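You operate a simulated robot arm through the tools that you are given. There is no shell and no other tool. Be economical: measure what you need, move in short steps, check, and stop when the job is done.

Carry out the task below with a simulated two-armed robot. There is one attempt and no reset: what you move stays moved.

TASK
Take the cap off the bottle on the front bench top and lay it down there.

Only the result counts: the job must be done as asked and must still hold three seconds after the hand-in. Knocking over, shifting, dropping, spilling or breaking anything else fails it. A push-on lid holds only when it is set on centred and level and pressed home; a screw cap is set on level and turned clockwise until tight.

THE ROBOT
Two 7-joint arms with two-finger grippers on one trunk, on a base that drives. Base frame: it is fixed to the floor where the robot stands at the start and does not move with it; the origin is under the middle of the robot, x ahead of it, y to its left, z up. Lengths are in mm, angles in rad, forces in N, time in s.
The left shoulder is at the start at [60, 123, 945], the right one opposite. With the tool pointing down near the work surface each hand reaches from about 340 to 800 mm from the robot's upright axis, wherever it stands, measured 20 degrees to its own side. Payload 1.47 kg a hand.
Tool frame (each hand has its own): the origin (TCP) lies between the finger pads and is the grasp point; the fingertips stand 16 mm ahead of it; z points along the fingers, y is the line along which they close. Largest opening 87 mm; the body of the gripper starts 55 mm behind the TCP.
Orientation is that of the tool frame in the base frame, as a unit quaternion [x, y, z, w]. With the fingers straight down and closing along the base's y, the tool's x points along the base's -x, its y along +y and its z along -z.

THE INTERFACE
- The arms move only by the tool send_rows. It takes "left_moves", "right_moves" or both (then of equal length, played together; a hand with none holds still); each is a list of rows, each an object of numbers (a shift or turn left out is 0, a gripper value left out holds the last): "dx", "dy", "dz": the shift along the tool's x, y, z in units of 50 mm (1.0 is 50 mm); "ax", "ay", "az": the turn, a rotation vector about the tool's x, y, z in units of 4 degrees (1.0 is 4 degrees); "grip": the opening, from 0 (shut) to 1 (fully open). In form: [{"dx": .., "dy": .., "dz": .., "ax": .., "ay": .., "az": .., "grip": ..}, ...]. A call has 1 to 20 rows; each row shifts and turns the commanded pose from where the row before left it, along the tool's axes as they then stand. A call with a number of a shift or a turn outside -1 to 1 is refused whole. Each row takes 0.2 s and may step no farther than 50 mm and 0.15 rad from the row before; otherwise, or with a gripper value out of range, the whole call is refused. A pose out of reach is approached as far as the arm can. The call stops where the force on the tool passes 40 N (or 10 N more than at its start, if that is more) or the arm is blocked; 0.2 s more then pass. Each finger travels about 153 mm/s and halts on what it meets, pressing with about 24 N; the grip force reading is that of the motor and also rises with nothing between the fingers. The clock runs only during rows and for 0.2 s after the last one: add rows that do not move to give the fingers time. It gives the time, the measured TCP pose, the force on the tool (base axes), the opening and the grip force at its end, in the units of the frame above (readings bear some noise), with the torque about the TCP (base axes, N m) and any sound that the robot's microphone picked up.
- Cameras (640 x 400 px; columns grow to the right, rows downward): "scene" is now at [94.8, -15.2, 1516.9]; the picture's right is [-0.16, -0.99, 0.00], its down [-0.59, 0.09, -0.80] and it looks along [0.79, -0.13, -0.60] (base axes); focal length 252 px, centre (320, 200). "left" rides on the left gripper at [73, -12, -90] in its tool frame; the picture's right is [0.16, 0.99, 0.00], its down [-0.72, 0.12, -0.68] and it looks along [-0.67, 0.11, 0.73] (tool axes); focal length 247 px, centre (320, 200). "right" rides on the right gripper at [73, 12, -90] in its tool frame; the picture's right is [-0.16, 0.99, 0.00], its down [-0.72, -0.12, -0.68] and it looks along [-0.67, -0.11, 0.73] (tool axes); focal length 247 px, centre (320, 200). There is no depth. A picture from a camera that has moved, and an enlarged one, comes with that camera's place and axes in the base frame and with its lens.
- get_image(camera): a new picture of that camera. The clock stands still meanwhile.
- slide_trunk(by): slides the trunk up (or, below 0, down) by that many mm; the arms and the scene camera ride with it, the base frame stays. It gives what a move gives, with no picture.
- drive_base(legs): drives the robot by 1 to 6 legs, each [ahead, left, turn to the left] in mm, mm and rad, along the robot's own axes; the way and the turn of a leg run together, so that a leg with both is an arc; at most 1500 mm and 3.142 rad a leg. The arms and the cameras ride along, it lands a little off, and it stops where it bumps. It gives what a move gives.
- head_to(pan, tilt): turns the head with the scene camera to pan (to the left, within 2.094 rad either way) and tilt (down, from -0.506 to 1.204), counted from straight ahead of the robot. It gives what a move gives.
- zoom(camera, box): a new picture of the part [left, top, right, bottom] of that camera's present view, enlarged. The clock stands still meanwhile.
- hand_in(): hands the job in; it is judged then, once.

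Work in short steps. Places have to be worked out from the pictures, the camera data and where the tool is seen: move nearer, look again, correct. Check each grasp and each placing, and mend what went wrong. You have 120 turns and 92 pictures in all, those below and enlarged ones among them. Open the grippers and draw the arms clear of the work before you hand the job in, unless the task says otherwise; then end with one line.

The tools are called after "Request:" by a JSON object that holds its "api" and its "payload". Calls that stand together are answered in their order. send_rows: Moves the arms, as the interface text tells. Its arguments: {"type":"object","properties":{"left_moves":{"type":"array","items":{"type":"object","properties":{"dx":{"type":"number"},"dy":{"type":"number"},"dz":{"type":"number"},"ax":{"type":"number"},"ay":{"type":"number"},"az":{"type":"number"},"grip":{"type":"number"}}}},"right_moves":{"type":"array","items":{"type":"object","properties":{"dx":{"type":"number"},"dy":{"type":"number"},"dz":{"type":"number"},"ax":{"type":"number"},"ay":{"type":"number"},"az":{"type":"number"},"grip":{"type":"number"}}}}},"required":[]} The other tools are called the same way: slide_trunk (by) slides the trunk up or down; drive_base (legs) drives the base; head_to (pan, tilt) turns the head that bears the scene camera; get_image (camera) takes a picture; zoom (camera, box) takes an enlarged picture of a part of a camera's view; hand_in () hands the job in.

At the start:

```text
clock: 0.0
left_eef_pos: [455.0, 91.5, 1244.1]
left_tool_rot: [0.0, 1.0, 0.0, 0.001]
left_wrist_force: [0.3, 0.0, -0.9]
left_torque: [0.03, -0.01, 0.0]
left_gripper_width: 86.8
left_grasp_force: 0.1
right_eef_pos: [359.1, -295.5, 1318.4]
right_tool_rot: [0.0, 1.0, 0.001, 0.0]
right_wrist_force: [0.9, 0.3, -0.3]
right_torque: [0.04, -0.01, -0.02]
right_gripper_width: 87.2
right_grasp_force: 0.1
trunk travel left (down, up): [-100.0, 130.0]
robot x, y, heading: [0.2, 2.3, 0.0]
head pan, tilt: [-0.159, 0.641]
```

scene: 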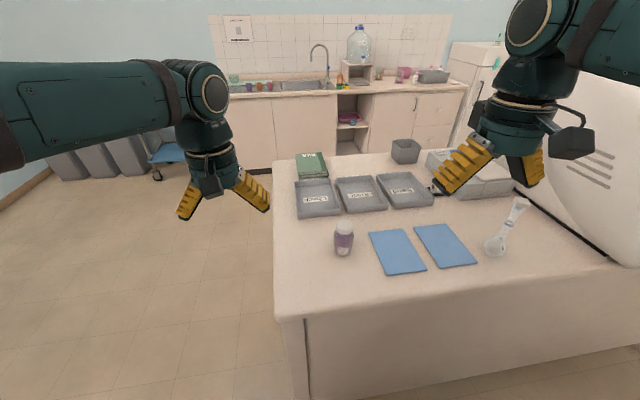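
right: 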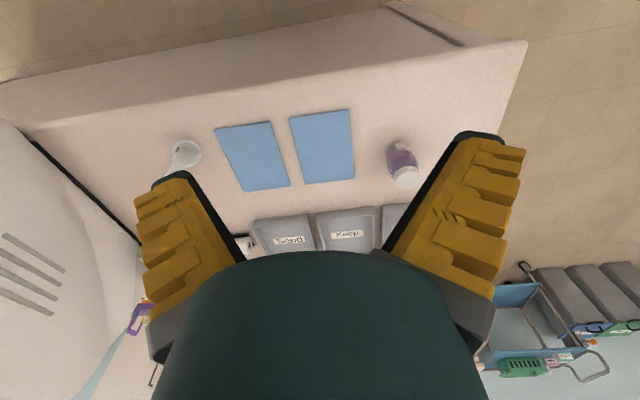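
left: 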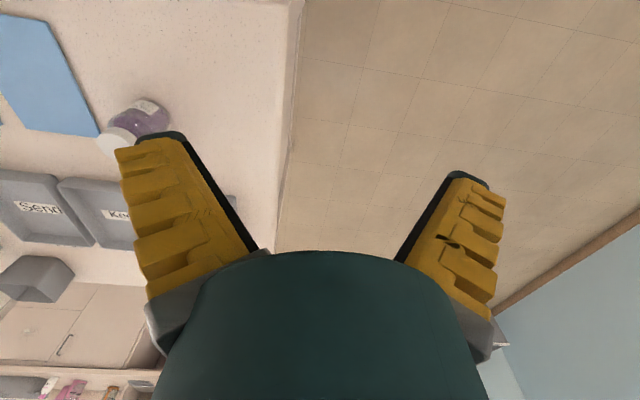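

I'll zoom in on the bottle from the scene camera and the right hand camera to judge its cap type and its place.

Request:
{"api": "zoom", "payload": {"camera": "scene", "box": [290, 200, 400, 270]}}

Request:
{"api": "zoom", "payload": {"camera": "right", "box": [340, 110, 460, 210]}}

Request:
{"api": "zoom", "payload": {"camera": "left", "box": [60, 70, 220, 180]}}

```text
5.71 times, centred on (345, 235) of scene
camera zoom: at [94.8, -15.2, 1516.9], right [-0.16, -0.99, 0.0], down [-0.59, 0.09, -0.8], along [0.79, -0.13, -0.6], focal length 1437 px, centre (177, 0)
```

zoom: 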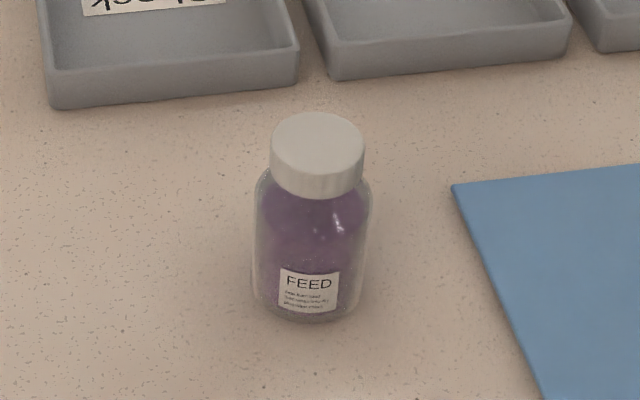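

```text
4.00 times, centred on (400, 160) of right
camera zoom: at [287.6, -283.0, 1408.0], right [0.16, 0.99, 0.0], down [0.72, -0.12, 0.68], along [0.67, -0.11, -0.73], focal length 988 px, centre (0, 360)
```

zoom: 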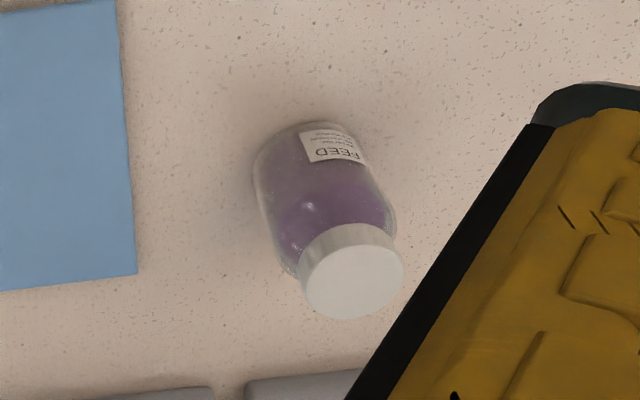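

```text
3.64 times, centred on (140, 125) of left
camera zoom: at [384.0, 80.8, 1333.5], right [-0.16, 0.99, 0.0], down [0.72, 0.12, 0.68], along [0.67, 0.11, -0.73], focal length 898 px, centre (974, 473)
```

zoom: 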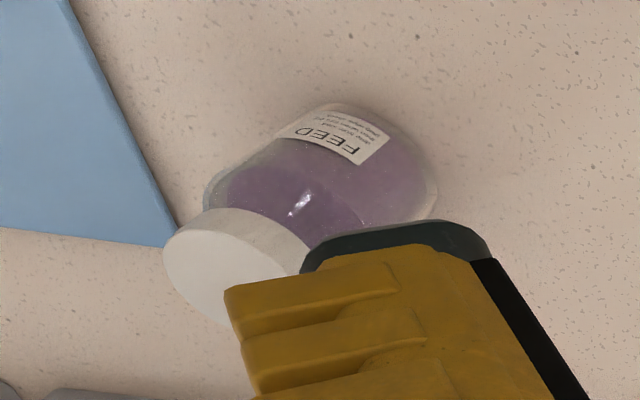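

The cap top triangulates to about (592, -166, 1045), about 45 mm across and ridged, so it is probably a screw cap. The bench is at about z 940 and the body about 57 mm wide. I plan to hold the body with the left hand from the front-left, nearly horizontal, and unscrew with the right hand from above. First I raise the trunk.

Request:
{"api": "slide_trunk", "payload": {"by": 90}}

```text
clock: 1.2
left_eef_pos: [456.0, 92.7, 1333.4]
left_tool_rot: [-0.001, 1.0, 0.0, 0.0]
left_wrist_force: [-0.2, -0.2, -0.1]
left_torque: [0.03, -0.02, -0.02]
left_gripper_width: 86.9
left_grasp_force: 0.0
right_eef_pos: [359.3, -294.7, 1408.6]
right_tool_rot: [0.0, 1.0, 0.0, 0.0]
right_wrist_force: [-0.3, 0.7, -0.4]
right_torque: [0.02, 0.0, 0.01]
right_gripper_width: 87.1
right_grasp_force: 0.2
trunk travel left (down, up): [-190.0, 40.0]
robot x, y, heading: [1.6, 1.6, 0.0]
head pan, tilt: [-0.159, 0.641]
```

I yaw the left hand about 44° to the right, lower it somewhat, and begin pitching it up.

Request:
{"api": "send_rows", "payload": {"left_moves": [{"az": 1, "dz": 0.2}, {"az": 1, "dz": 0.2}, {"az": 1, "dz": 0.2}, {"az": 1, "dz": 0.2}, {"az": 1, "dz": 0.2}, {"az": 1, "dz": 0.2}, {"az": 1, "dz": 0.2}, {"az": 1, "dz": 0.2}, {"az": 1, "dz": 0.2}, {"az": 1, "dz": 0.2}, {"az": 1, "dz": 0.2}, {"ay": -1}, {"ay": -1}, {"ay": -1}, {"ay": -1}, {"ay": -1}, {"ay": -1}, {"ay": -1}, {"ay": -1}]}}

Request:
{"api": "send_rows", "payload": {"left_moves": [{"ay": -1}, {"ay": -1}, {"ay": -1}, {"ay": -1}, {"ay": -1}, {"ay": -1}, {"ay": -1}, {"ay": -1}, {"ay": -1}, {"ay": -0.5}, {}]}}

Request:
{"api": "get_image", "payload": {"camera": "scene"}}

Request:
{"api": "get_image", "payload": {"camera": "left"}}

```text
clock: 5.2
left_eef_pos: [454.8, 91.9, 1223.3]
left_tool_rot: [0.361, 0.891, -0.104, 0.257]
left_wrist_force: [0.1, -0.1, 0.0]
left_torque: [0.0, 0.03, -0.02]
left_gripper_width: 86.9
left_grasp_force: 0.0
right_eef_pos: [360.0, -295.2, 1408.0]
right_tool_rot: [0.001, 1.0, -0.001, 0.0]
right_wrist_force: [-0.4, -0.1, -0.5]
right_torque: [0.02, -0.02, -0.02]
right_gripper_width: 87.0
right_grasp_force: 0.1
trunk travel left (down, up): [-190.0, 40.0]
robot x, y, heading: [-3.8, -1.8, 0.003]
head pan, tilt: [-0.159, 0.641]
```

```text
clock: 7.7
left_eef_pos: [455.4, 92.0, 1222.5]
left_tool_rot: [0.314, 0.773, -0.212, 0.508]
left_wrist_force: [0.8, -0.9, -0.4]
left_torque: [0.02, -0.01, 0.0]
left_gripper_width: 87.1
left_grasp_force: 0.1
left hand out of reach, approached as far as the arm can: row 6
right_eef_pos: [359.6, -295.2, 1408.2]
right_tool_rot: [0.0, 1.0, 0.0, 0.0]
right_wrist_force: [0.4, -0.1, 0.4]
right_torque: [-0.03, 0.04, 0.05]
right_gripper_width: 86.8
right_grasp_force: 0.0
trunk travel left (down, up): [-190.0, 40.0]
robot x, y, heading: [-2.5, 0.8, 0.003]
head pan, tilt: [-0.159, 0.641]
```

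```text
85 pictures are left
camera scene: at [94.8, -15.2, 1606.9], right [-0.16, -0.99, 0.0], down [-0.59, 0.09, -0.8], along [0.79, -0.13, -0.6], focal length 252 px, centre (320, 200)
```

scene: 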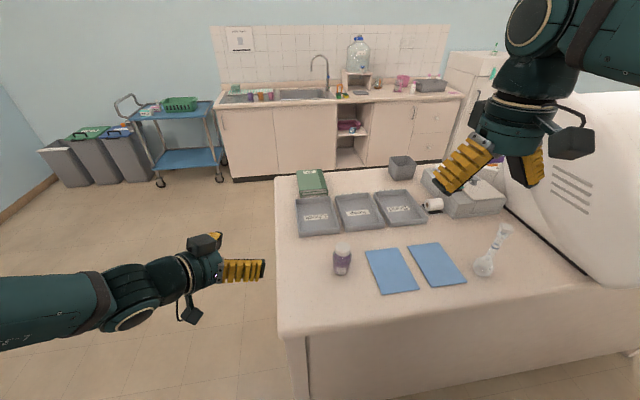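

```text
84 pictures are left
camera left: at [369.5, 161.8, 1191.7], right [0.65, 0.75, -0.15], down [-0.16, 0.33, 0.93], along [0.75, -0.58, 0.33], focal length 247 px, centre (320, 200)
```

left: 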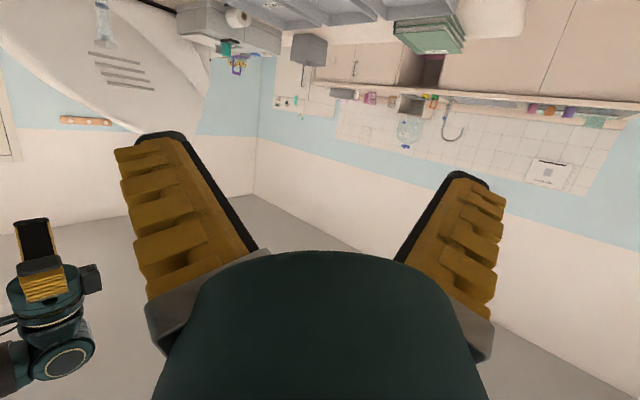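

The hand camera hangs below the hand in this pose, so I'll use a 40° downward tilt, which keeps the camera off the bench. I tilt back 20°, then move to a standoff about 160 mm short of the body.

Request:
{"api": "send_rows", "payload": {"left_moves": [{"ay": 1}, {"ay": 1}, {"ay": 1}, {"ay": 1}, {"ay": 1}, {}]}}

Request:
{"api": "send_rows", "payload": {"left_moves": [{"dz": 0.686, "dy": -0.303}, {"dz": 0.686, "dy": -0.303}, {"dz": 0.686, "dy": -0.303}, {"dz": 0.686, "dy": -0.303}, {"dz": 0.686, "dy": -0.303}, {"dz": 0.686, "dy": -0.303}, {}]}}

Request:
{"api": "get_image", "payload": {"camera": "scene"}}

Request:
{"api": "get_image", "payload": {"camera": "left"}}

```text
clock: 9.1
left_eef_pos: [455.7, 93.2, 1223.8]
left_tool_rot: [0.346, 0.85, -0.154, 0.367]
left_wrist_force: [0.1, 0.0, -0.1]
left_torque: [-0.04, 0.0, -0.02]
left_gripper_width: 87.2
left_grasp_force: 0.0
right_eef_pos: [359.7, -293.5, 1409.0]
right_tool_rot: [0.001, 1.0, 0.0, 0.0]
right_wrist_force: [0.2, -0.4, -0.4]
right_torque: [0.01, 0.04, 0.01]
right_gripper_width: 86.9
right_grasp_force: 0.2
trunk travel left (down, up): [-190.0, 40.0]
robot x, y, heading: [-1.6, -0.9, -0.001]
head pan, tilt: [-0.159, 0.641]
```

```text
clock: 10.7
left_eef_pos: [498.1, -77.2, 1085.9]
left_tool_rot: [0.346, 0.849, -0.155, 0.368]
left_wrist_force: [-0.4, -0.3, -0.3]
left_torque: [0.02, 0.01, 0.01]
left_gripper_width: 86.9
left_grasp_force: 0.1
right_eef_pos: [359.4, -293.3, 1409.2]
right_tool_rot: [0.001, 1.0, 0.0, 0.0]
right_wrist_force: [0.3, -1.3, -0.3]
right_torque: [-0.02, 0.01, 0.0]
right_gripper_width: 87.3
right_grasp_force: 0.1
trunk travel left (down, up): [-190.0, 40.0]
robot x, y, heading: [-0.8, 4.4, 0.003]
head pan, tilt: [-0.159, 0.641]
```

```text
83 pictures are left
camera scene: at [94.3, -13.9, 1606.9], right [-0.16, -0.99, 0.0], down [-0.59, 0.09, -0.8], along [0.79, -0.13, -0.6], focal length 252 px, centre (320, 200)
```

scene: 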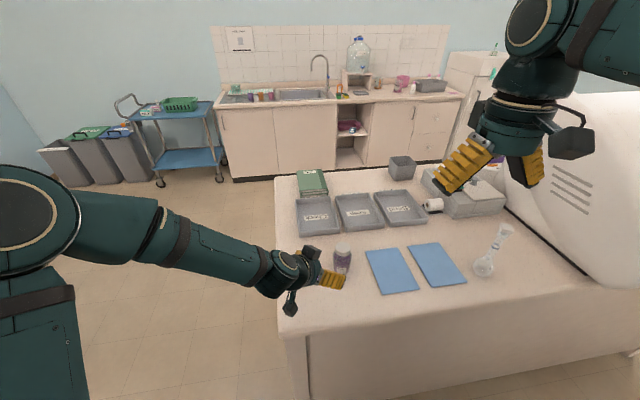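

```text
82 pictures are left
camera left: at [409.6, -3.7, 1093.4], right [0.61, 0.78, -0.12], down [0.08, 0.09, 0.99], along [0.78, -0.62, -0.01], focal length 247 px, centre (320, 200)
```

left: 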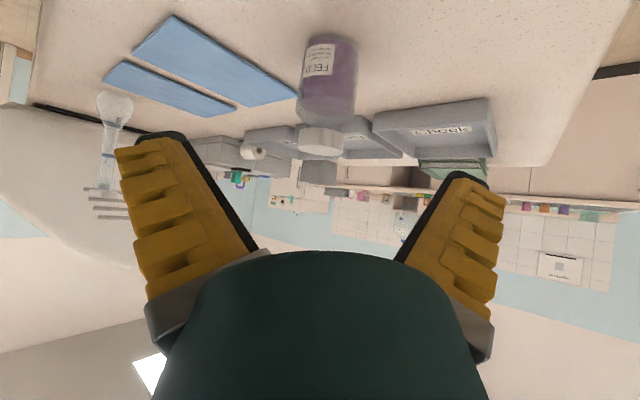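

The bottle is in the left camera's view. I zoom in on it from both cameras to refine its place.

Request:
{"api": "zoom", "payload": {"camera": "left", "box": [260, 20, 400, 170]}}

Request:
{"api": "zoom", "payload": {"camera": "scene", "box": [270, 220, 400, 310]}}

Request:
{"api": "zoom", "payload": {"camera": "right", "box": [300, 80, 500, 240]}}

```text
2.67 times, centred on (330, 95) of left
camera zoom: at [409.6, -3.7, 1093.4], right [0.61, 0.78, -0.12], down [0.08, 0.09, 0.99], along [0.78, -0.62, -0.01], focal length 659 px, centre (293, 480)
```

zoom: 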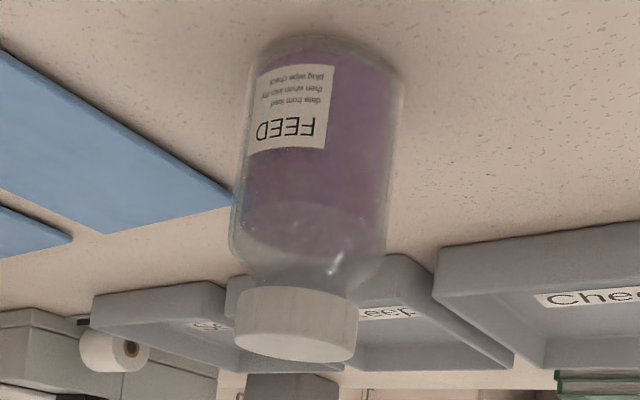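

```text
4.44 times, centred on (335, 265) of scene
camera zoom: at [94.3, -13.9, 1606.9], right [-0.16, -0.99, 0.0], down [-0.59, 0.09, -0.8], along [0.79, -0.13, -0.6], focal length 1118 px, centre (253, -89)
```

zoom: 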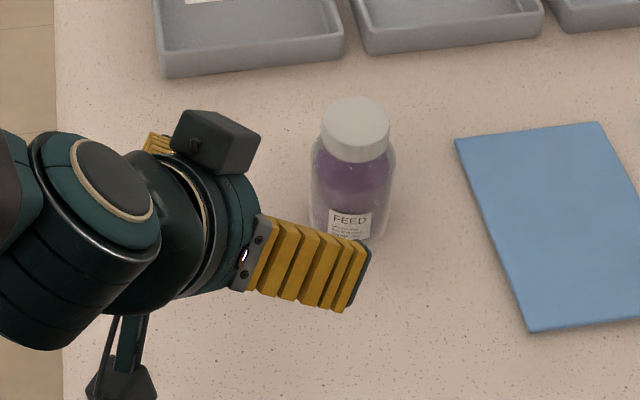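

```text
2.50 times, centred on (400, 160) of right
camera zoom: at [287.2, -281.7, 1498.4], right [0.16, 0.99, 0.0], down [0.72, -0.12, 0.68], along [0.67, -0.11, -0.73], focal length 617 px, centre (120, 300)
```

zoom: 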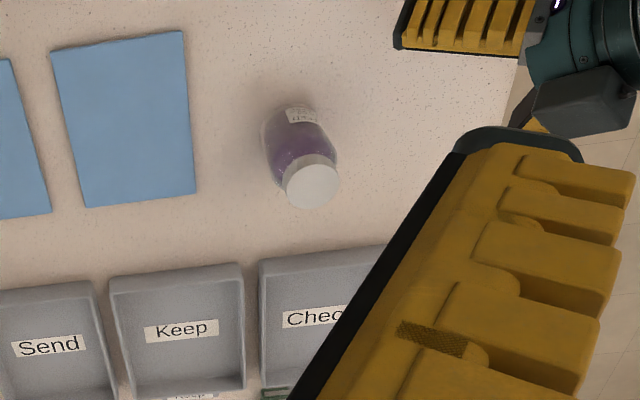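

The hand camera puts the bottle axis about 9–10 mm to the tool's +y side, 160 mm ahead along the tool axis. I correct sideways, advance 80 mm, and look again.

Request:
{"api": "send_rows", "payload": {"left_moves": [{"dy": 0.18, "dz": 0.4, "grip": 1}, {"dz": 0.4}, {"dz": 0.4}, {"dz": 0.4}, {}]}}

Request:
{"api": "get_image", "payload": {"camera": "left"}}

Request:
{"api": "zoom", "payload": {"camera": "scene", "box": [270, 220, 400, 310]}}

```text
clock: 11.8
left_eef_pos: [545.8, -114.9, 1029.4]
left_tool_rot: [0.347, 0.849, -0.156, 0.368]
left_wrist_force: [0.4, 0.2, -0.5]
left_torque: [0.01, -0.01, -0.02]
left_gripper_width: 86.9
left_grasp_force: 0.0
right_eef_pos: [358.9, -293.6, 1408.1]
right_tool_rot: [0.001, 1.0, 0.0, 0.0]
right_wrist_force: [0.3, 0.2, -0.7]
right_torque: [-0.03, 0.04, -0.01]
right_gripper_width: 87.1
right_grasp_force: 0.0
trunk travel left (down, up): [-190.0, 40.0]
robot x, y, heading: [-2.2, -2.2, 0.003]
head pan, tilt: [-0.159, 0.641]
```

```text
78 pictures are left
camera left: at [457.6, -41.9, 1036.9], right [0.62, 0.78, -0.12], down [0.09, 0.09, 0.99], along [0.78, -0.62, -0.01], focal length 247 px, centre (320, 200)
```

left: 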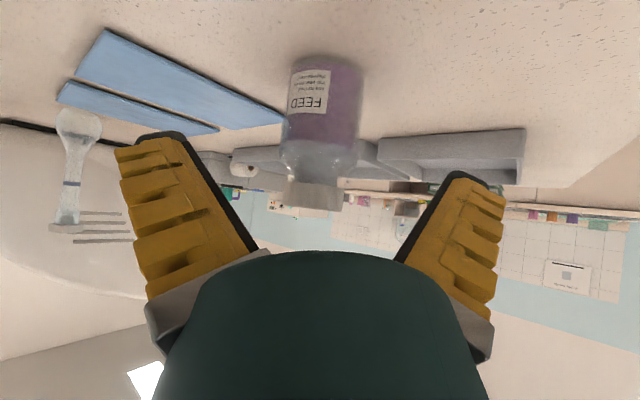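

```text
4.44 times, centred on (335, 265) of scene
camera zoom: at [94.4, -14.8, 1606.9], right [-0.16, -0.99, 0.0], down [-0.59, 0.09, -0.8], along [0.79, -0.13, -0.6], focal length 1118 px, centre (253, -89)
```

zoom: 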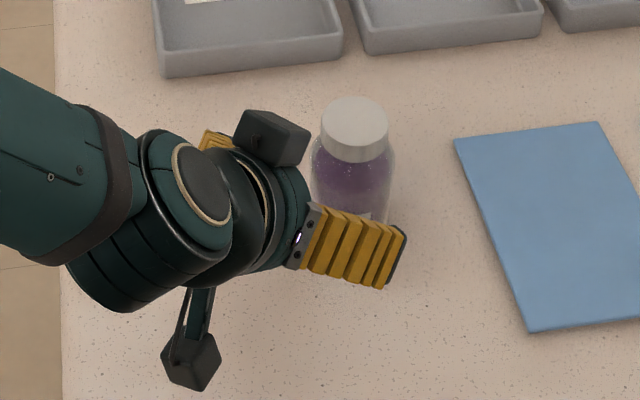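

There is a dark box on the upper side of the left hand that may foul the cap. I check the hand's geometry on the right hand.

Request:
{"api": "zoom", "payload": {"camera": "scene", "box": [420, 50, 620, 210]}}

Request:
{"api": "zoom", "payload": {"camera": "right", "box": [440, 20, 640, 150]}}

```text
2.50 times, centred on (520, 130) of scene
camera zoom: at [94.4, -14.8, 1606.9], right [-0.16, -0.99, 0.0], down [-0.59, 0.09, -0.8], along [0.79, -0.13, -0.6], focal length 629 px, centre (-180, 375)
```

zoom: 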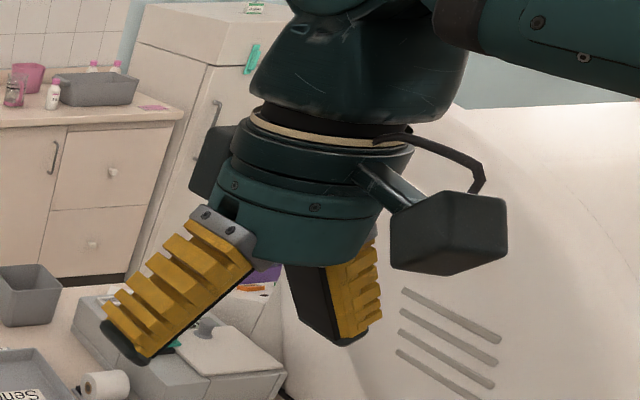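

```text
3.08 times, centred on (540, 85) of right
camera zoom: at [287.2, -282.6, 1498.2], right [0.16, 0.99, 0.0], down [0.72, -0.12, 0.68], along [0.67, -0.11, -0.73], focal length 760 px, centre (-357, 554)
```

zoom: 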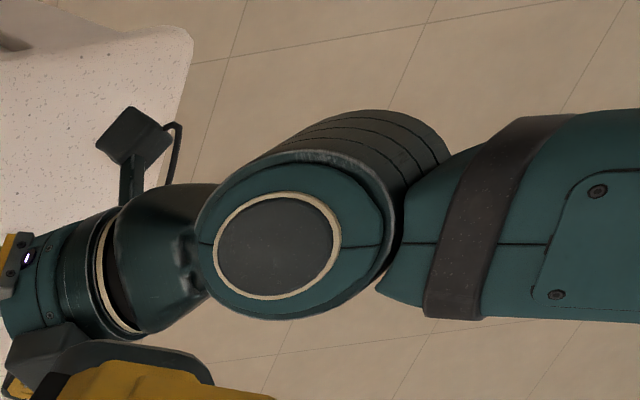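

The box on the left hand's upper side would foul the cap and the right hand, so I back the left hand off. I'll first try the right hand alone from above, pressing the bottle onto the bench while turning.

Request:
{"api": "send_rows", "payload": {"left_moves": [{"dz": -0.4}, {"dz": -0.6}, {"dz": -0.8}, {"dz": -0.8}, {"dz": -0.8}, {"dz": -0.5, "dx": 0.4, "dy": 0.7}, {"dz": -0.5, "dx": 0.4, "dy": 0.7}, {}]}}

Request:
{"api": "send_rows", "payload": {"right_moves": [{"dx": -0.53, "dy": 0.32, "dz": 0.4}, {"dx": -0.53, "dy": 0.32, "dz": 0.5}, {"dx": -0.53, "dy": 0.32, "dz": 0.5}, {"dx": -0.53, "dy": 0.32, "dz": 0.5}, {"dx": -0.53, "dy": 0.32, "dz": 0.5}, {"dx": -0.53, "dy": 0.32, "dz": 0.5}, {"dx": -0.53, "dy": 0.32, "dz": 0.5}, {"dx": -0.53, "dy": 0.32, "dz": 0.5}, {}]}}

Request:
{"api": "get_image", "payload": {"camera": "right"}}

Request:
{"api": "get_image", "payload": {"camera": "scene"}}

```text
clock: 13.7
left_eef_pos: [463.8, 68.1, 1150.4]
left_tool_rot: [0.347, 0.849, -0.155, 0.366]
left_wrist_force: [0.2, 0.0, 0.1]
left_torque: [-0.03, 0.0, -0.02]
left_gripper_width: 87.1
left_grasp_force: 0.1
right_eef_pos: [360.6, -292.5, 1408.4]
right_tool_rot: [-0.001, 1.0, -0.001, -0.001]
right_wrist_force: [-0.8, 1.1, -0.2]
right_torque: [-0.03, 0.01, 0.01]
right_gripper_width: 87.1
right_grasp_force: 0.0
trunk travel left (down, up): [-190.0, 40.0]
robot x, y, heading: [1.4, -0.1, 0.005]
head pan, tilt: [-0.159, 0.641]
```

```text
clock: 15.7
left_eef_pos: [462.8, 66.9, 1151.5]
left_tool_rot: [0.346, 0.849, -0.154, 0.367]
left_wrist_force: [0.8, -0.9, 0.4]
left_torque: [-0.03, 0.0, 0.02]
left_gripper_width: 87.1
left_grasp_force: 0.0
right_eef_pos: [569.5, -168.8, 1214.5]
right_tool_rot: [-0.001, 1.0, 0.0, 0.0]
right_wrist_force: [0.7, 1.3, -1.0]
right_torque: [-0.04, -0.01, 0.01]
right_gripper_width: 86.9
right_grasp_force: 0.1
trunk travel left (down, up): [-190.0, 40.0]
robot x, y, heading: [-3.0, -0.6, 0.0]
head pan, tilt: [-0.159, 0.641]
```

```text
74 pictures are left
camera right: at [498.3, -157.7, 1303.3], right [0.16, 0.99, 0.0], down [0.72, -0.12, 0.68], along [0.67, -0.11, -0.73], focal length 247 px, centre (320, 200)
```

right: 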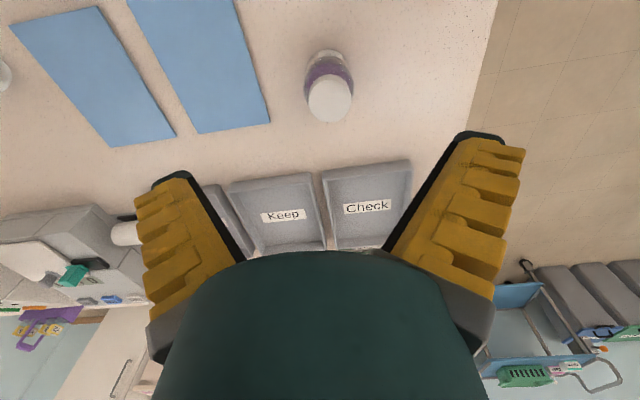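

```text
73 pictures are left
camera scene: at [93.6, -15.6, 1607.0], right [-0.16, -0.99, 0.0], down [-0.59, 0.09, -0.8], along [0.79, -0.13, -0.6], focal length 252 px, centre (320, 200)
```

scene: 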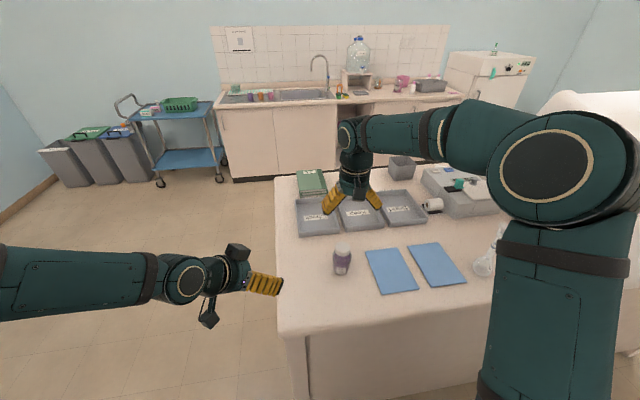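

The right camera puts the cap at about (593, -163). I centre over it and descend to about z 1110.

Request:
{"api": "send_rows", "payload": {"right_moves": [{"dx": -0.47, "dy": 0.12, "dz": 0.3, "grip": 1}, {"dz": 0.6}, {"dz": 0.6}, {"dz": 0.58}, {}]}}

Request:
{"api": "get_image", "payload": {"camera": "right"}}

Request:
{"api": "zoom", "payload": {"camera": "scene", "box": [270, 180, 430, 290]}}

Request:
{"api": "get_image", "payload": {"camera": "left"}}

```text
clock: 16.9
left_eef_pos: [462.4, 66.7, 1150.3]
left_tool_rot: [0.347, 0.849, -0.154, 0.366]
left_wrist_force: [-0.9, -0.8, 0.0]
left_torque: [-0.02, -0.02, 0.0]
left_gripper_width: 87.1
left_grasp_force: 0.0
right_eef_pos: [595.8, -161.7, 1108.3]
right_tool_rot: [0.0, 1.0, 0.0, 0.0]
right_wrist_force: [-0.1, 0.2, 0.6]
right_torque: [0.01, 0.02, -0.03]
right_gripper_width: 87.4
right_grasp_force: 0.0
trunk travel left (down, up): [-190.0, 40.0]
robot x, y, heading: [4.1, 1.3, -0.004]
head pan, tilt: [-0.159, 0.641]
```

```text
72 pictures are left
camera right: at [523.3, -151.1, 1198.7], right [0.16, 0.99, 0.0], down [0.72, -0.12, 0.68], along [0.67, -0.11, -0.73], focal length 247 px, centre (320, 200)
```

right: 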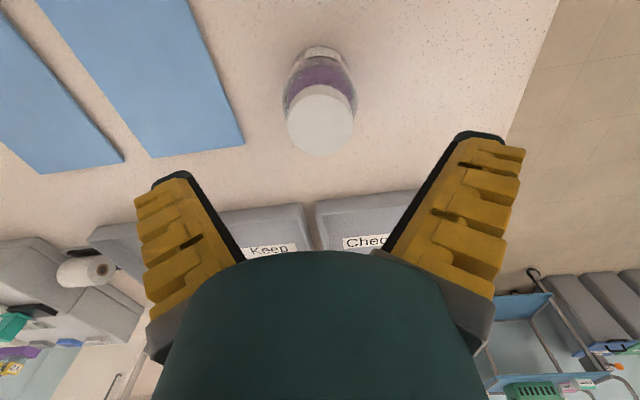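

```text
3.64 times, centred on (350, 235) of scene
camera zoom: at [94.5, -15.2, 1606.9], right [-0.16, -0.99, 0.0], down [-0.59, 0.09, -0.8], along [0.79, -0.13, -0.6], focal length 915 px, centre (211, 73)
```

zoom: 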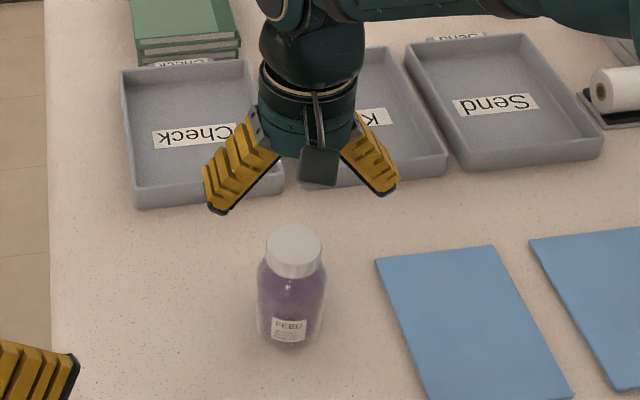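

```text
70 pictures are left
camera left: at [374.3, 140.2, 1159.1], right [0.62, 0.78, -0.12], down [0.09, 0.09, 0.99], along [0.78, -0.62, -0.01], focal length 247 px, centre (320, 200)
```

left: 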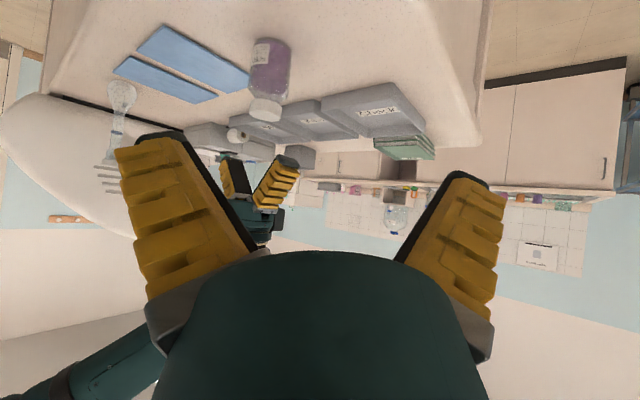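

The hand is centred to within 4 mm. I correct that, pre-rotate clockwise 44° for a long unscrewing stroke, and descend around the cap.

Request:
{"api": "send_rows", "payload": {"right_moves": [{"dx": 0.06, "az": 1}, {"az": 1}, {"az": 1}, {"az": 1}, {"az": 1}, {"az": 1}, {"az": 1}, {"az": 1}, {"az": 1}, {"az": 1}, {"az": 1}, {}]}}

Request:
{"api": "send_rows", "payload": {"right_moves": [{"dz": 0.3}, {"dz": 0.3}, {"dz": 0.3}, {"dz": 0.3}, {"dz": 0.12}, {}]}}

Request:
{"api": "get_image", "payload": {"camera": "right"}}

Request:
{"api": "zoom", "payload": {"camera": "scene", "box": [280, 190, 410, 280]}}

Request:
{"api": "zoom", "payload": {"camera": "left", "box": [200, 20, 340, 170]}}

```text
clock: 19.4
left_eef_pos: [463.7, 66.9, 1151.7]
left_tool_rot: [0.347, 0.849, -0.154, 0.366]
left_wrist_force: [0.2, 0.2, 0.1]
left_torque: [0.02, 0.01, 0.02]
left_gripper_width: 87.1
left_grasp_force: 0.1
right_eef_pos: [592.7, -159.8, 1109.7]
right_tool_rot: [0.376, 0.927, 0.0, 0.0]
right_wrist_force: [-0.1, -0.9, 0.3]
right_torque: [0.05, -0.03, 0.03]
right_gripper_width: 87.1
right_grasp_force: 0.0
trunk travel left (down, up): [-190.0, 40.0]
robot x, y, heading: [1.8, 0.3, -0.001]
head pan, tilt: [-0.159, 0.641]
```

```text
clock: 20.9
left_eef_pos: [462.3, 67.9, 1151.7]
left_tool_rot: [0.346, 0.85, -0.154, 0.367]
left_wrist_force: [-0.6, 0.5, -0.4]
left_torque: [-0.04, 0.03, 0.02]
left_gripper_width: 86.9
left_grasp_force: 0.1
right_eef_pos: [591.9, -159.3, 1041.3]
right_tool_rot: [0.375, 0.927, 0.0, 0.0]
right_wrist_force: [-0.2, -0.6, 0.9]
right_torque: [-0.01, -0.01, -0.01]
right_gripper_width: 87.0
right_grasp_force: 0.1
trunk travel left (down, up): [-190.0, 40.0]
robot x, y, heading: [0.6, -0.3, 0.0]
head pan, tilt: [-0.159, 0.641]
```

```text
69 pictures are left
camera right: at [549.0, -100.4, 1131.4], right [0.8, 0.6, 0.0], down [0.44, -0.59, 0.68], along [0.41, -0.54, -0.73], focal length 247 px, centre (320, 200)
```

right: 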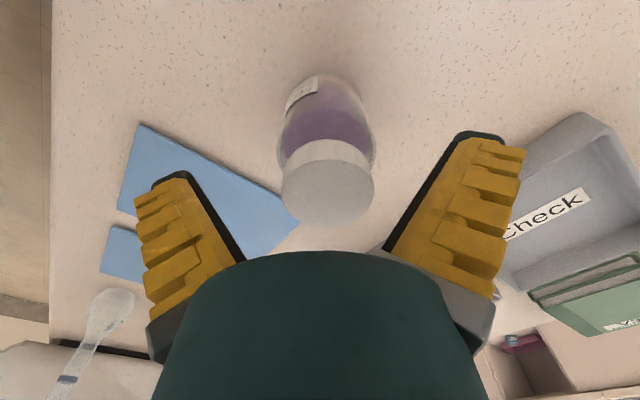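

```text
4.44 times, centred on (345, 235) of scene
camera zoom: at [94.8, -15.2, 1606.9], right [-0.16, -0.99, 0.0], down [-0.59, 0.09, -0.8], along [0.79, -0.13, -0.6], focal length 1118 px, centre (209, 44)
```

zoom: 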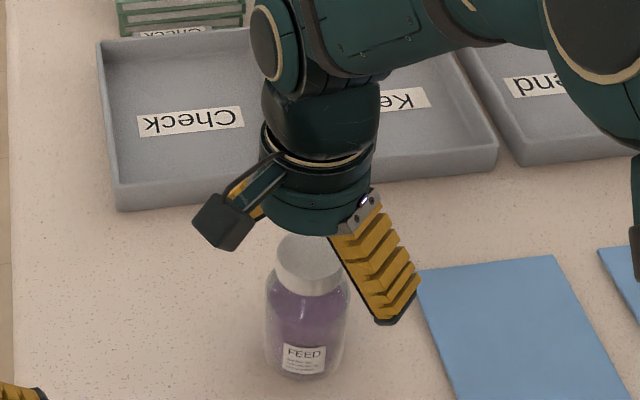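

```text
2.67 times, centred on (270, 95) of left
camera zoom: at [374.6, 140.2, 1159.0], right [0.62, 0.78, -0.12], down [0.09, 0.09, 0.99], along [0.78, -0.62, -0.01], focal length 659 px, centre (453, 480)
```

zoom: 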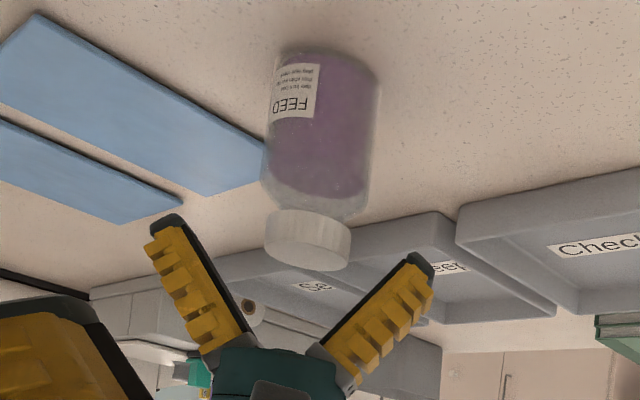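

The cap sits between the fingers, 3.6 mm off along the closing line. I correct that and close gently.

Request:
{"api": "send_rows", "payload": {"right_moves": [{"dy": 0.07}, {"grip": 0.7}, {"grip": 0.6}, {"grip": 0.5}, {"grip": 0.4}, {"grip": 0.3}, {"grip": 0.2}, {}]}}

Request:
{"api": "get_image", "payload": {"camera": "right"}}

Request:
{"api": "zoom", "payload": {"camera": "left", "box": [200, 20, 340, 170]}}

```text
clock: 22.6
left_eef_pos: [463.3, 67.5, 1150.7]
left_tool_rot: [0.347, 0.849, -0.155, 0.367]
left_wrist_force: [-0.4, 0.2, 0.2]
left_torque: [-0.04, 0.0, -0.02]
left_gripper_width: 86.9
left_grasp_force: 0.1
right_eef_pos: [594.1, -156.9, 1042.8]
right_tool_rot: [0.374, 0.927, 0.0, 0.0]
right_wrist_force: [0.3, -0.3, 2.1]
right_torque: [0.02, -0.03, -0.04]
right_gripper_width: 40.7
right_grasp_force: 24.1
trunk travel left (down, up): [-190.0, 40.0]
robot x, y, heading: [3.5, 0.6, -0.002]
head pan, tilt: [-0.159, 0.641]
```

```text
66 pictures are left
camera right: at [551.9, -98.6, 1132.5], right [0.8, 0.6, 0.0], down [0.44, -0.59, 0.68], along [0.41, -0.54, -0.73], focal length 247 px, centre (320, 200)
```

right: 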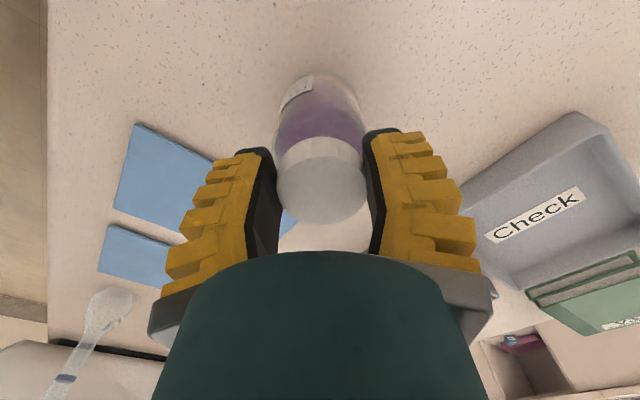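

```text
2.67 times, centred on (270, 95) of left
camera zoom: at [374.5, 140.2, 1159.0], right [0.62, 0.78, -0.12], down [0.09, 0.09, 0.99], along [0.78, -0.62, -0.01], focal length 659 px, centre (453, 480)
```

zoom: 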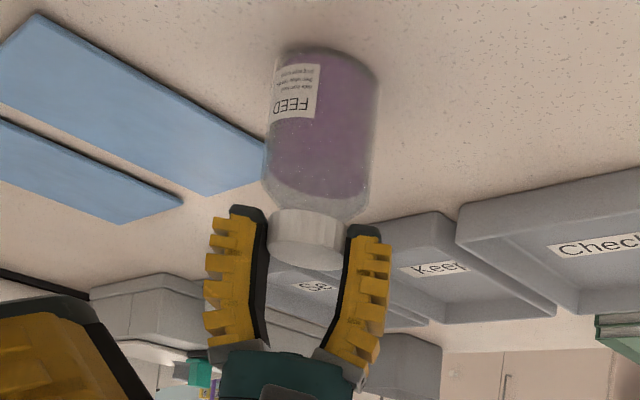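

The cap is gripped at 40.7 mm. I make a test: a light downward press, then a 12° counter-clockwise turn, watching force and torque.

Request:
{"api": "send_rows", "payload": {"right_moves": [{"dz": 0.04}, {"az": -1}, {"az": -1}, {"az": -1}]}}

Request:
{"api": "zoom", "payload": {"camera": "left", "box": [200, 20, 340, 170]}}

```text
clock: 23.6
left_eef_pos: [461.7, 67.1, 1151.2]
left_tool_rot: [0.346, 0.849, -0.155, 0.367]
left_wrist_force: [0.2, 0.2, 0.7]
left_torque: [-0.01, 0.0, -0.01]
left_gripper_width: 86.8
left_grasp_force: 0.1
right_eef_pos: [593.6, -159.4, 1042.3]
right_tool_rot: [0.275, 0.961, -0.001, 0.0]
right_wrist_force: [-0.5, -2.6, 8.9]
right_torque: [0.01, -0.12, -0.01]
right_gripper_width: 40.6
right_grasp_force: 23.6
trunk travel left (down, up): [-190.0, 40.0]
robot x, y, heading: [3.5, 0.5, 0.003]
head pan, tilt: [-0.159, 0.641]
```

```text
2.67 times, centred on (270, 95) of left
camera zoom: at [374.0, 140.1, 1159.2], right [0.62, 0.78, -0.12], down [0.08, 0.09, 0.99], along [0.78, -0.62, -0.01], focal length 659 px, centre (453, 480)
```

zoom: 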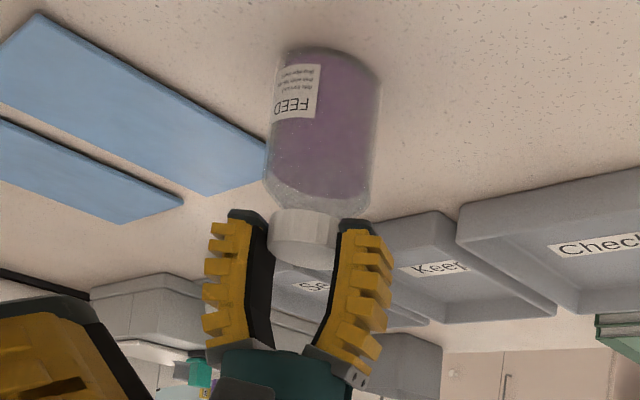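

The label hasn't turned, so the cap is turning (or slipping) with the bottle staying put. I continue the stroke.

Request:
{"api": "send_rows", "payload": {"right_moves": [{"az": -1}, {"az": -1}, {"az": -1}, {"az": -1}, {"az": -1}, {"az": -1}, {"az": -1}, {"az": -1}, {"az": -1}, {"az": -1}, {"az": -1}, {"az": -1}, {"az": -1}, {"az": -1}, {"az": -1}, {"az": -1}, {"az": -1}, {"az": -1}]}}

Request:
{"api": "zoom", "payload": {"camera": "left", "box": [200, 20, 340, 170]}}

Request:
{"api": "zoom", "payload": {"camera": "scene", "box": [280, 190, 410, 280]}}

```text
clock: 27.4
left_eef_pos: [463.1, 66.9, 1151.0]
left_tool_rot: [0.346, 0.849, -0.155, 0.367]
left_wrist_force: [-0.1, -0.5, 0.4]
left_torque: [0.01, 0.02, -0.03]
left_gripper_width: 87.3
left_grasp_force: 0.0
right_eef_pos: [592.9, -158.7, 1042.3]
right_tool_rot: [-0.342, 0.94, 0.0, 0.0]
right_wrist_force: [1.8, 1.2, 6.5]
right_torque: [0.19, 0.04, -0.04]
right_gripper_width: 41.8
right_grasp_force: 24.1
trunk travel left (down, up): [-190.0, 40.0]
robot x, y, heading: [-2.6, 1.6, 0.002]
head pan, tilt: [-0.159, 0.641]
```

```text
2.67 times, centred on (270, 95) of left
camera zoom: at [374.3, 140.5, 1159.0], right [0.62, 0.78, -0.12], down [0.09, 0.09, 0.99], along [0.78, -0.62, -0.01], focal length 659 px, centre (453, 480)
```

zoom: 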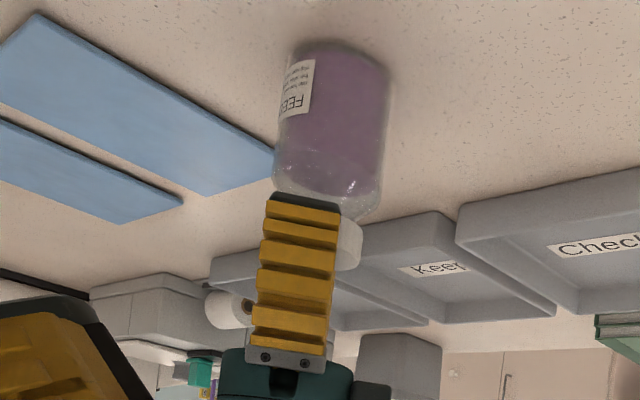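

```text
4.44 times, centred on (345, 235) of scene
camera zoom: at [94.4, -14.8, 1606.9], right [-0.16, -0.99, 0.0], down [-0.59, 0.09, -0.8], along [0.79, -0.13, -0.6], focal length 1118 px, centre (209, 44)
```

zoom: 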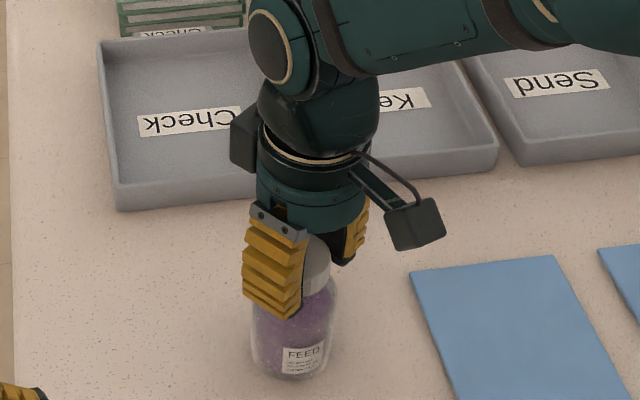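

The bottle turned only a little and crept about 5 mm from off-centre turning, so the cap seems to be turning on its thread. I open and check centring and the cap height.

Request:
{"api": "send_rows", "payload": {"right_moves": [{"grip": 0.6}, {"grip": 1}, {"grip": 1}, {}]}}

Request:
{"api": "get_image", "payload": {"camera": "right"}}

Request:
{"api": "zoom", "payload": {"camera": "left", "box": [200, 20, 340, 170]}}

```text
clock: 28.4
left_eef_pos: [464.1, 67.0, 1150.8]
left_tool_rot: [0.346, 0.85, -0.155, 0.366]
left_wrist_force: [0.6, 0.3, -0.4]
left_torque: [-0.02, -0.02, 0.02]
left_gripper_width: 87.1
left_grasp_force: 0.1
right_eef_pos: [594.5, -158.2, 1041.5]
right_tool_rot: [-0.342, 0.94, 0.001, -0.001]
right_wrist_force: [0.4, -0.3, -1.4]
right_torque: [0.01, 0.0, 0.01]
right_gripper_width: 86.9
right_grasp_force: 0.0
trunk travel left (down, up): [-190.0, 40.0]
robot x, y, heading: [-1.0, 1.1, 0.0]
head pan, tilt: [-0.159, 0.641]
```

```text
61 pictures are left
camera right: at [532.8, -196.8, 1131.3], right [-0.51, 0.86, 0.0], down [0.63, 0.38, 0.68], along [0.58, 0.35, -0.73], focal length 247 px, centre (320, 200)
```

right: 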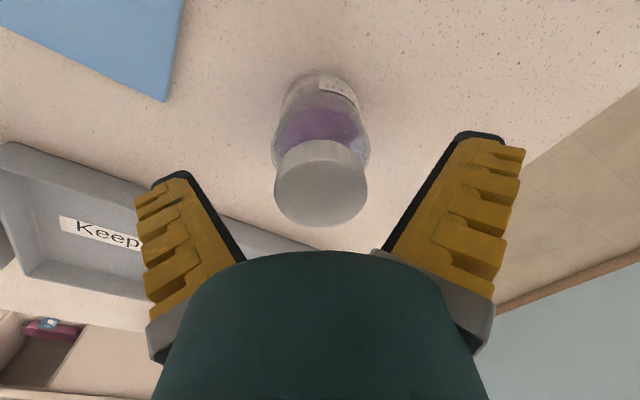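

```text
2.67 times, centred on (270, 95) of left
camera zoom: at [374.6, 140.2, 1159.0], right [0.62, 0.78, -0.12], down [0.09, 0.09, 0.99], along [0.78, -0.62, -0.01], focal length 659 px, centre (453, 480)
```

zoom: 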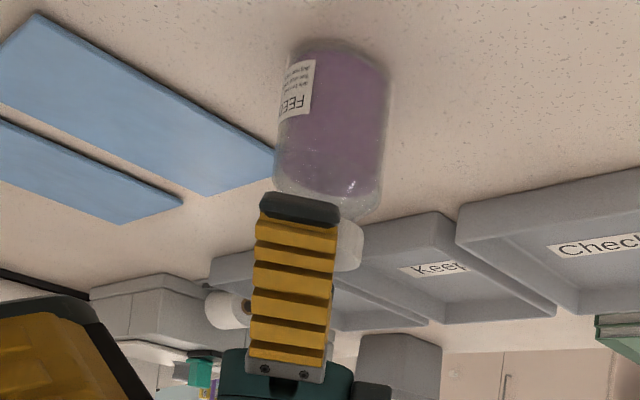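

The cap is centred sideways. I nudge 2 mm in tool x, rotate back 80°, regrip and look.

Request:
{"api": "send_rows", "payload": {"right_moves": [{"dx": -0.04, "az": 1}, {"az": 1}, {"az": 1}, {"az": 1}, {"az": 1}, {"az": 1}, {"az": 1}, {"az": 1}, {"az": 1}, {"az": 1}, {"az": 1}, {"az": 1}, {"az": 1}, {"az": 1}, {"az": 1}, {"az": 1}, {"az": 1}, {"az": 1}, {"az": 1}, {"az": 1}]}}

Request:
{"api": "get_image", "payload": {"camera": "right"}}

Request:
{"api": "zoom", "payload": {"camera": "left", "box": [200, 20, 340, 170]}}

```text
clock: 32.6
left_eef_pos: [463.4, 66.5, 1150.5]
left_tool_rot: [0.346, 0.85, -0.154, 0.366]
left_wrist_force: [0.4, 0.3, -0.2]
left_torque: [-0.02, -0.01, -0.02]
left_gripper_width: 87.0
left_grasp_force: 0.0
right_eef_pos: [596.5, -156.1, 1042.4]
right_tool_rot: [0.343, 0.939, 0.0, 0.0]
right_wrist_force: [0.3, -0.2, -0.1]
right_torque: [0.02, -0.02, -0.01]
right_gripper_width: 86.9
right_grasp_force: 0.1
trunk travel left (down, up): [-190.0, 40.0]
robot x, y, heading: [1.0, 0.8, 0.001]
head pan, tilt: [-0.159, 0.641]
```

```text
59 pictures are left
camera right: at [549.1, -100.4, 1131.6], right [0.76, 0.65, 0.0], down [0.48, -0.56, 0.68], along [0.44, -0.51, -0.73], focal length 247 px, centre (320, 200)
```

right: 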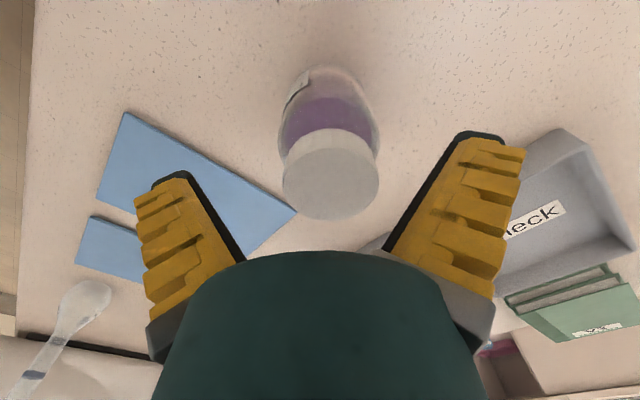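

```text
2.67 times, centred on (270, 95) of left
camera zoom: at [374.6, 140.3, 1159.0], right [0.62, 0.78, -0.12], down [0.09, 0.09, 0.99], along [0.78, -0.62, -0.01], focal length 659 px, centre (453, 480)
```

zoom: 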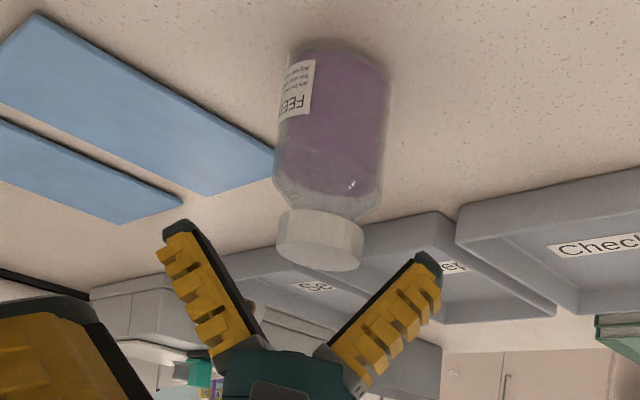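

Comparing the two views shows that the cap is 5 mm off along the closing direction now, and x is fine. I correct dy by +5 mm, grip and do an 80° stroke with a slight press.

Request:
{"api": "send_rows", "payload": {"right_moves": [{"dy": 0.1}, {"grip": 0.7}, {"grip": 0.55}, {"grip": 0.45}, {"grip": 0.35}, {"grip": 0.2}, {}, {"az": -1}, {"az": -1}, {"az": -1}, {"az": -1}, {"az": -1}, {"az": -1}, {"az": -1}, {"az": -1}, {"az": -1}, {"az": -1}]}}

Request:
{"api": "zoom", "payload": {"camera": "left", "box": [200, 20, 340, 170]}}

Request:
{"api": "send_rows", "payload": {"right_moves": [{"az": -1}, {"az": -1}, {"az": -1}, {"az": -1}, {"az": -1}, {"az": -1}, {"az": -1}, {"az": -1}, {"az": -1}, {"az": -1}]}}

Request:
{"api": "zoom", "payload": {"camera": "left", "box": [200, 20, 340, 170]}}

```text
clock: 36.2
left_eef_pos: [462.9, 66.8, 1151.4]
left_tool_rot: [0.347, 0.849, -0.155, 0.367]
left_wrist_force: [0.0, -0.4, -0.4]
left_torque: [0.03, -0.04, -0.02]
left_gripper_width: 87.0
left_grasp_force: 0.0
right_eef_pos: [599.8, -153.4, 1041.5]
right_tool_rot: [-0.001, 1.0, 0.0, 0.0]
right_wrist_force: [1.2, -0.3, 6.4]
right_torque: [0.02, 0.03, 0.01]
right_gripper_width: 39.3
right_grasp_force: 24.2
trunk travel left (down, up): [-190.0, 40.0]
robot x, y, heading: [0.3, -0.6, -0.0]
head pan, tilt: [-0.159, 0.641]
```

```text
2.67 times, centred on (270, 95) of left
camera zoom: at [374.3, 140.2, 1159.1], right [0.62, 0.78, -0.12], down [0.09, 0.09, 0.99], along [0.78, -0.62, -0.01], focal length 659 px, centre (453, 480)
```

zoom: 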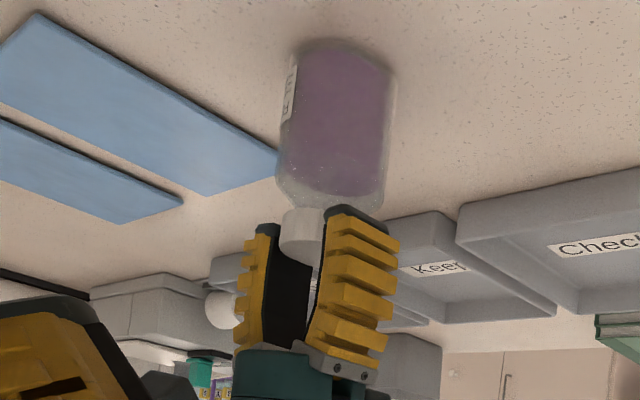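

```text
clock: 38.5
left_eef_pos: [462.9, 66.7, 1151.9]
left_tool_rot: [0.348, 0.849, -0.155, 0.366]
left_wrist_force: [-0.3, -0.2, 0.5]
left_torque: [0.02, -0.03, 0.0]
left_gripper_width: 87.0
left_grasp_force: 0.1
right_eef_pos: [598.4, -152.2, 1041.8]
right_tool_rot: [-0.343, 0.939, 0.001, 0.0]
right_wrist_force: [2.0, -0.3, 7.4]
right_torque: [-0.04, -0.02, -0.03]
right_gripper_width: 39.5
right_grasp_force: 24.0
trunk travel left (down, up): [-190.0, 40.0]
robot x, y, heading: [-5.4, 2.2, -0.003]
head pan, tilt: [-0.159, 0.641]
```

```text
2.67 times, centred on (270, 95) of left
camera zoom: at [374.3, 140.4, 1159.1], right [0.62, 0.78, -0.12], down [0.09, 0.09, 0.99], along [0.78, -0.62, -0.01], focal length 659 px, centre (453, 480)
```

zoom: 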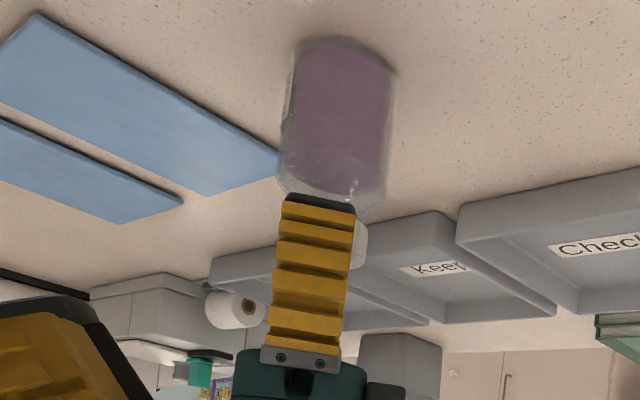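

I open and look closely at the cap and label to tell whether the cap has risen or merely slipped.

Request:
{"api": "send_rows", "payload": {"right_moves": [{"grip": 0.6}, {"grip": 1}, {"grip": 1}, {"dz": -0.6}, {"dz": -0.8}, {"dz": -0.8}, {}]}}

Request:
{"api": "zoom", "payload": {"camera": "left", "box": [220, 25, 320, 125]}}

Request:
{"api": "zoom", "payload": {"camera": "scene", "box": [310, 220, 390, 290]}}

Request:
{"api": "zoom", "payload": {"camera": "right", "box": [220, 0, 420, 200]}}

```text
clock: 40.0
left_eef_pos: [464.5, 67.3, 1151.3]
left_tool_rot: [0.346, 0.85, -0.155, 0.366]
left_wrist_force: [-0.4, -0.7, 0.6]
left_torque: [0.0, 0.0, -0.04]
left_gripper_width: 86.8
left_grasp_force: 0.0
right_eef_pos: [599.3, -154.4, 1152.5]
right_tool_rot: [-0.342, 0.94, 0.0, 0.0]
right_wrist_force: [-0.4, -0.2, -0.6]
right_torque: [-0.03, 0.03, 0.02]
right_gripper_width: 87.0
right_grasp_force: 0.1
trunk travel left (down, up): [-190.0, 40.0]
robot x, y, heading: [0.1, 0.8, -0.002]
head pan, tilt: [-0.159, 0.641]
```

```text
4.00 times, centred on (270, 75) of left
camera zoom: at [375.1, 140.2, 1158.8], right [0.62, 0.78, -0.12], down [0.09, 0.09, 0.99], along [0.78, -0.62, -0.01], focal length 988 px, centre (520, 700)
```

zoom: 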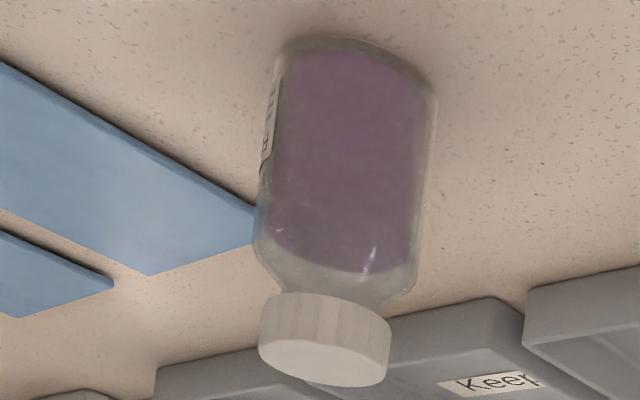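

```text
5.71 times, centred on (350, 255) of scene
camera zoom: at [95.5, -15.3, 1606.8], right [-0.16, -0.99, 0.0], down [-0.59, 0.09, -0.8], along [0.79, -0.13, -0.6], focal length 1437 px, centre (149, -114)
```

zoom: 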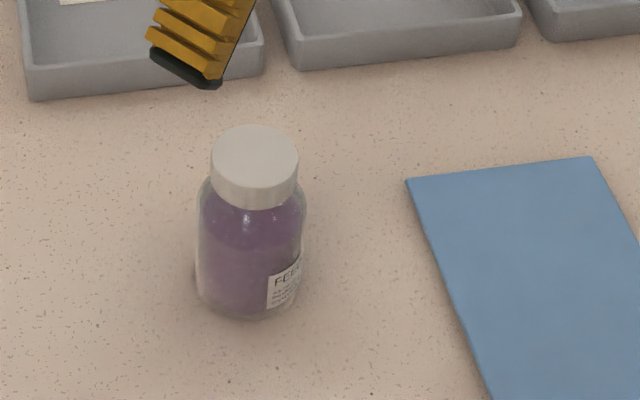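

```text
2.00 times, centred on (320, 100) of right
camera zoom: at [537.7, -192.5, 1242.3], right [-0.51, 0.86, 0.0], down [0.63, 0.38, 0.68], along [0.58, 0.35, -0.73], focal length 494 px, centre (320, 400)
```

zoom: 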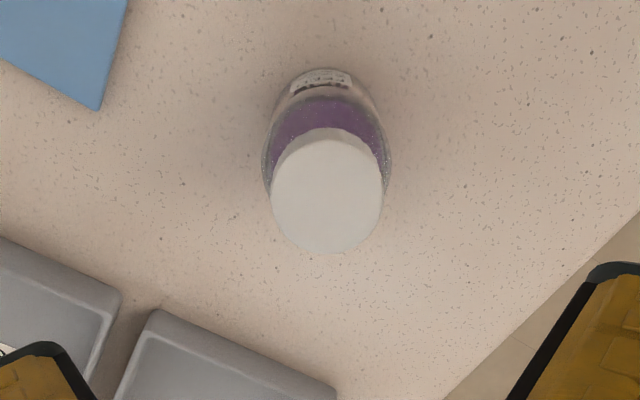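

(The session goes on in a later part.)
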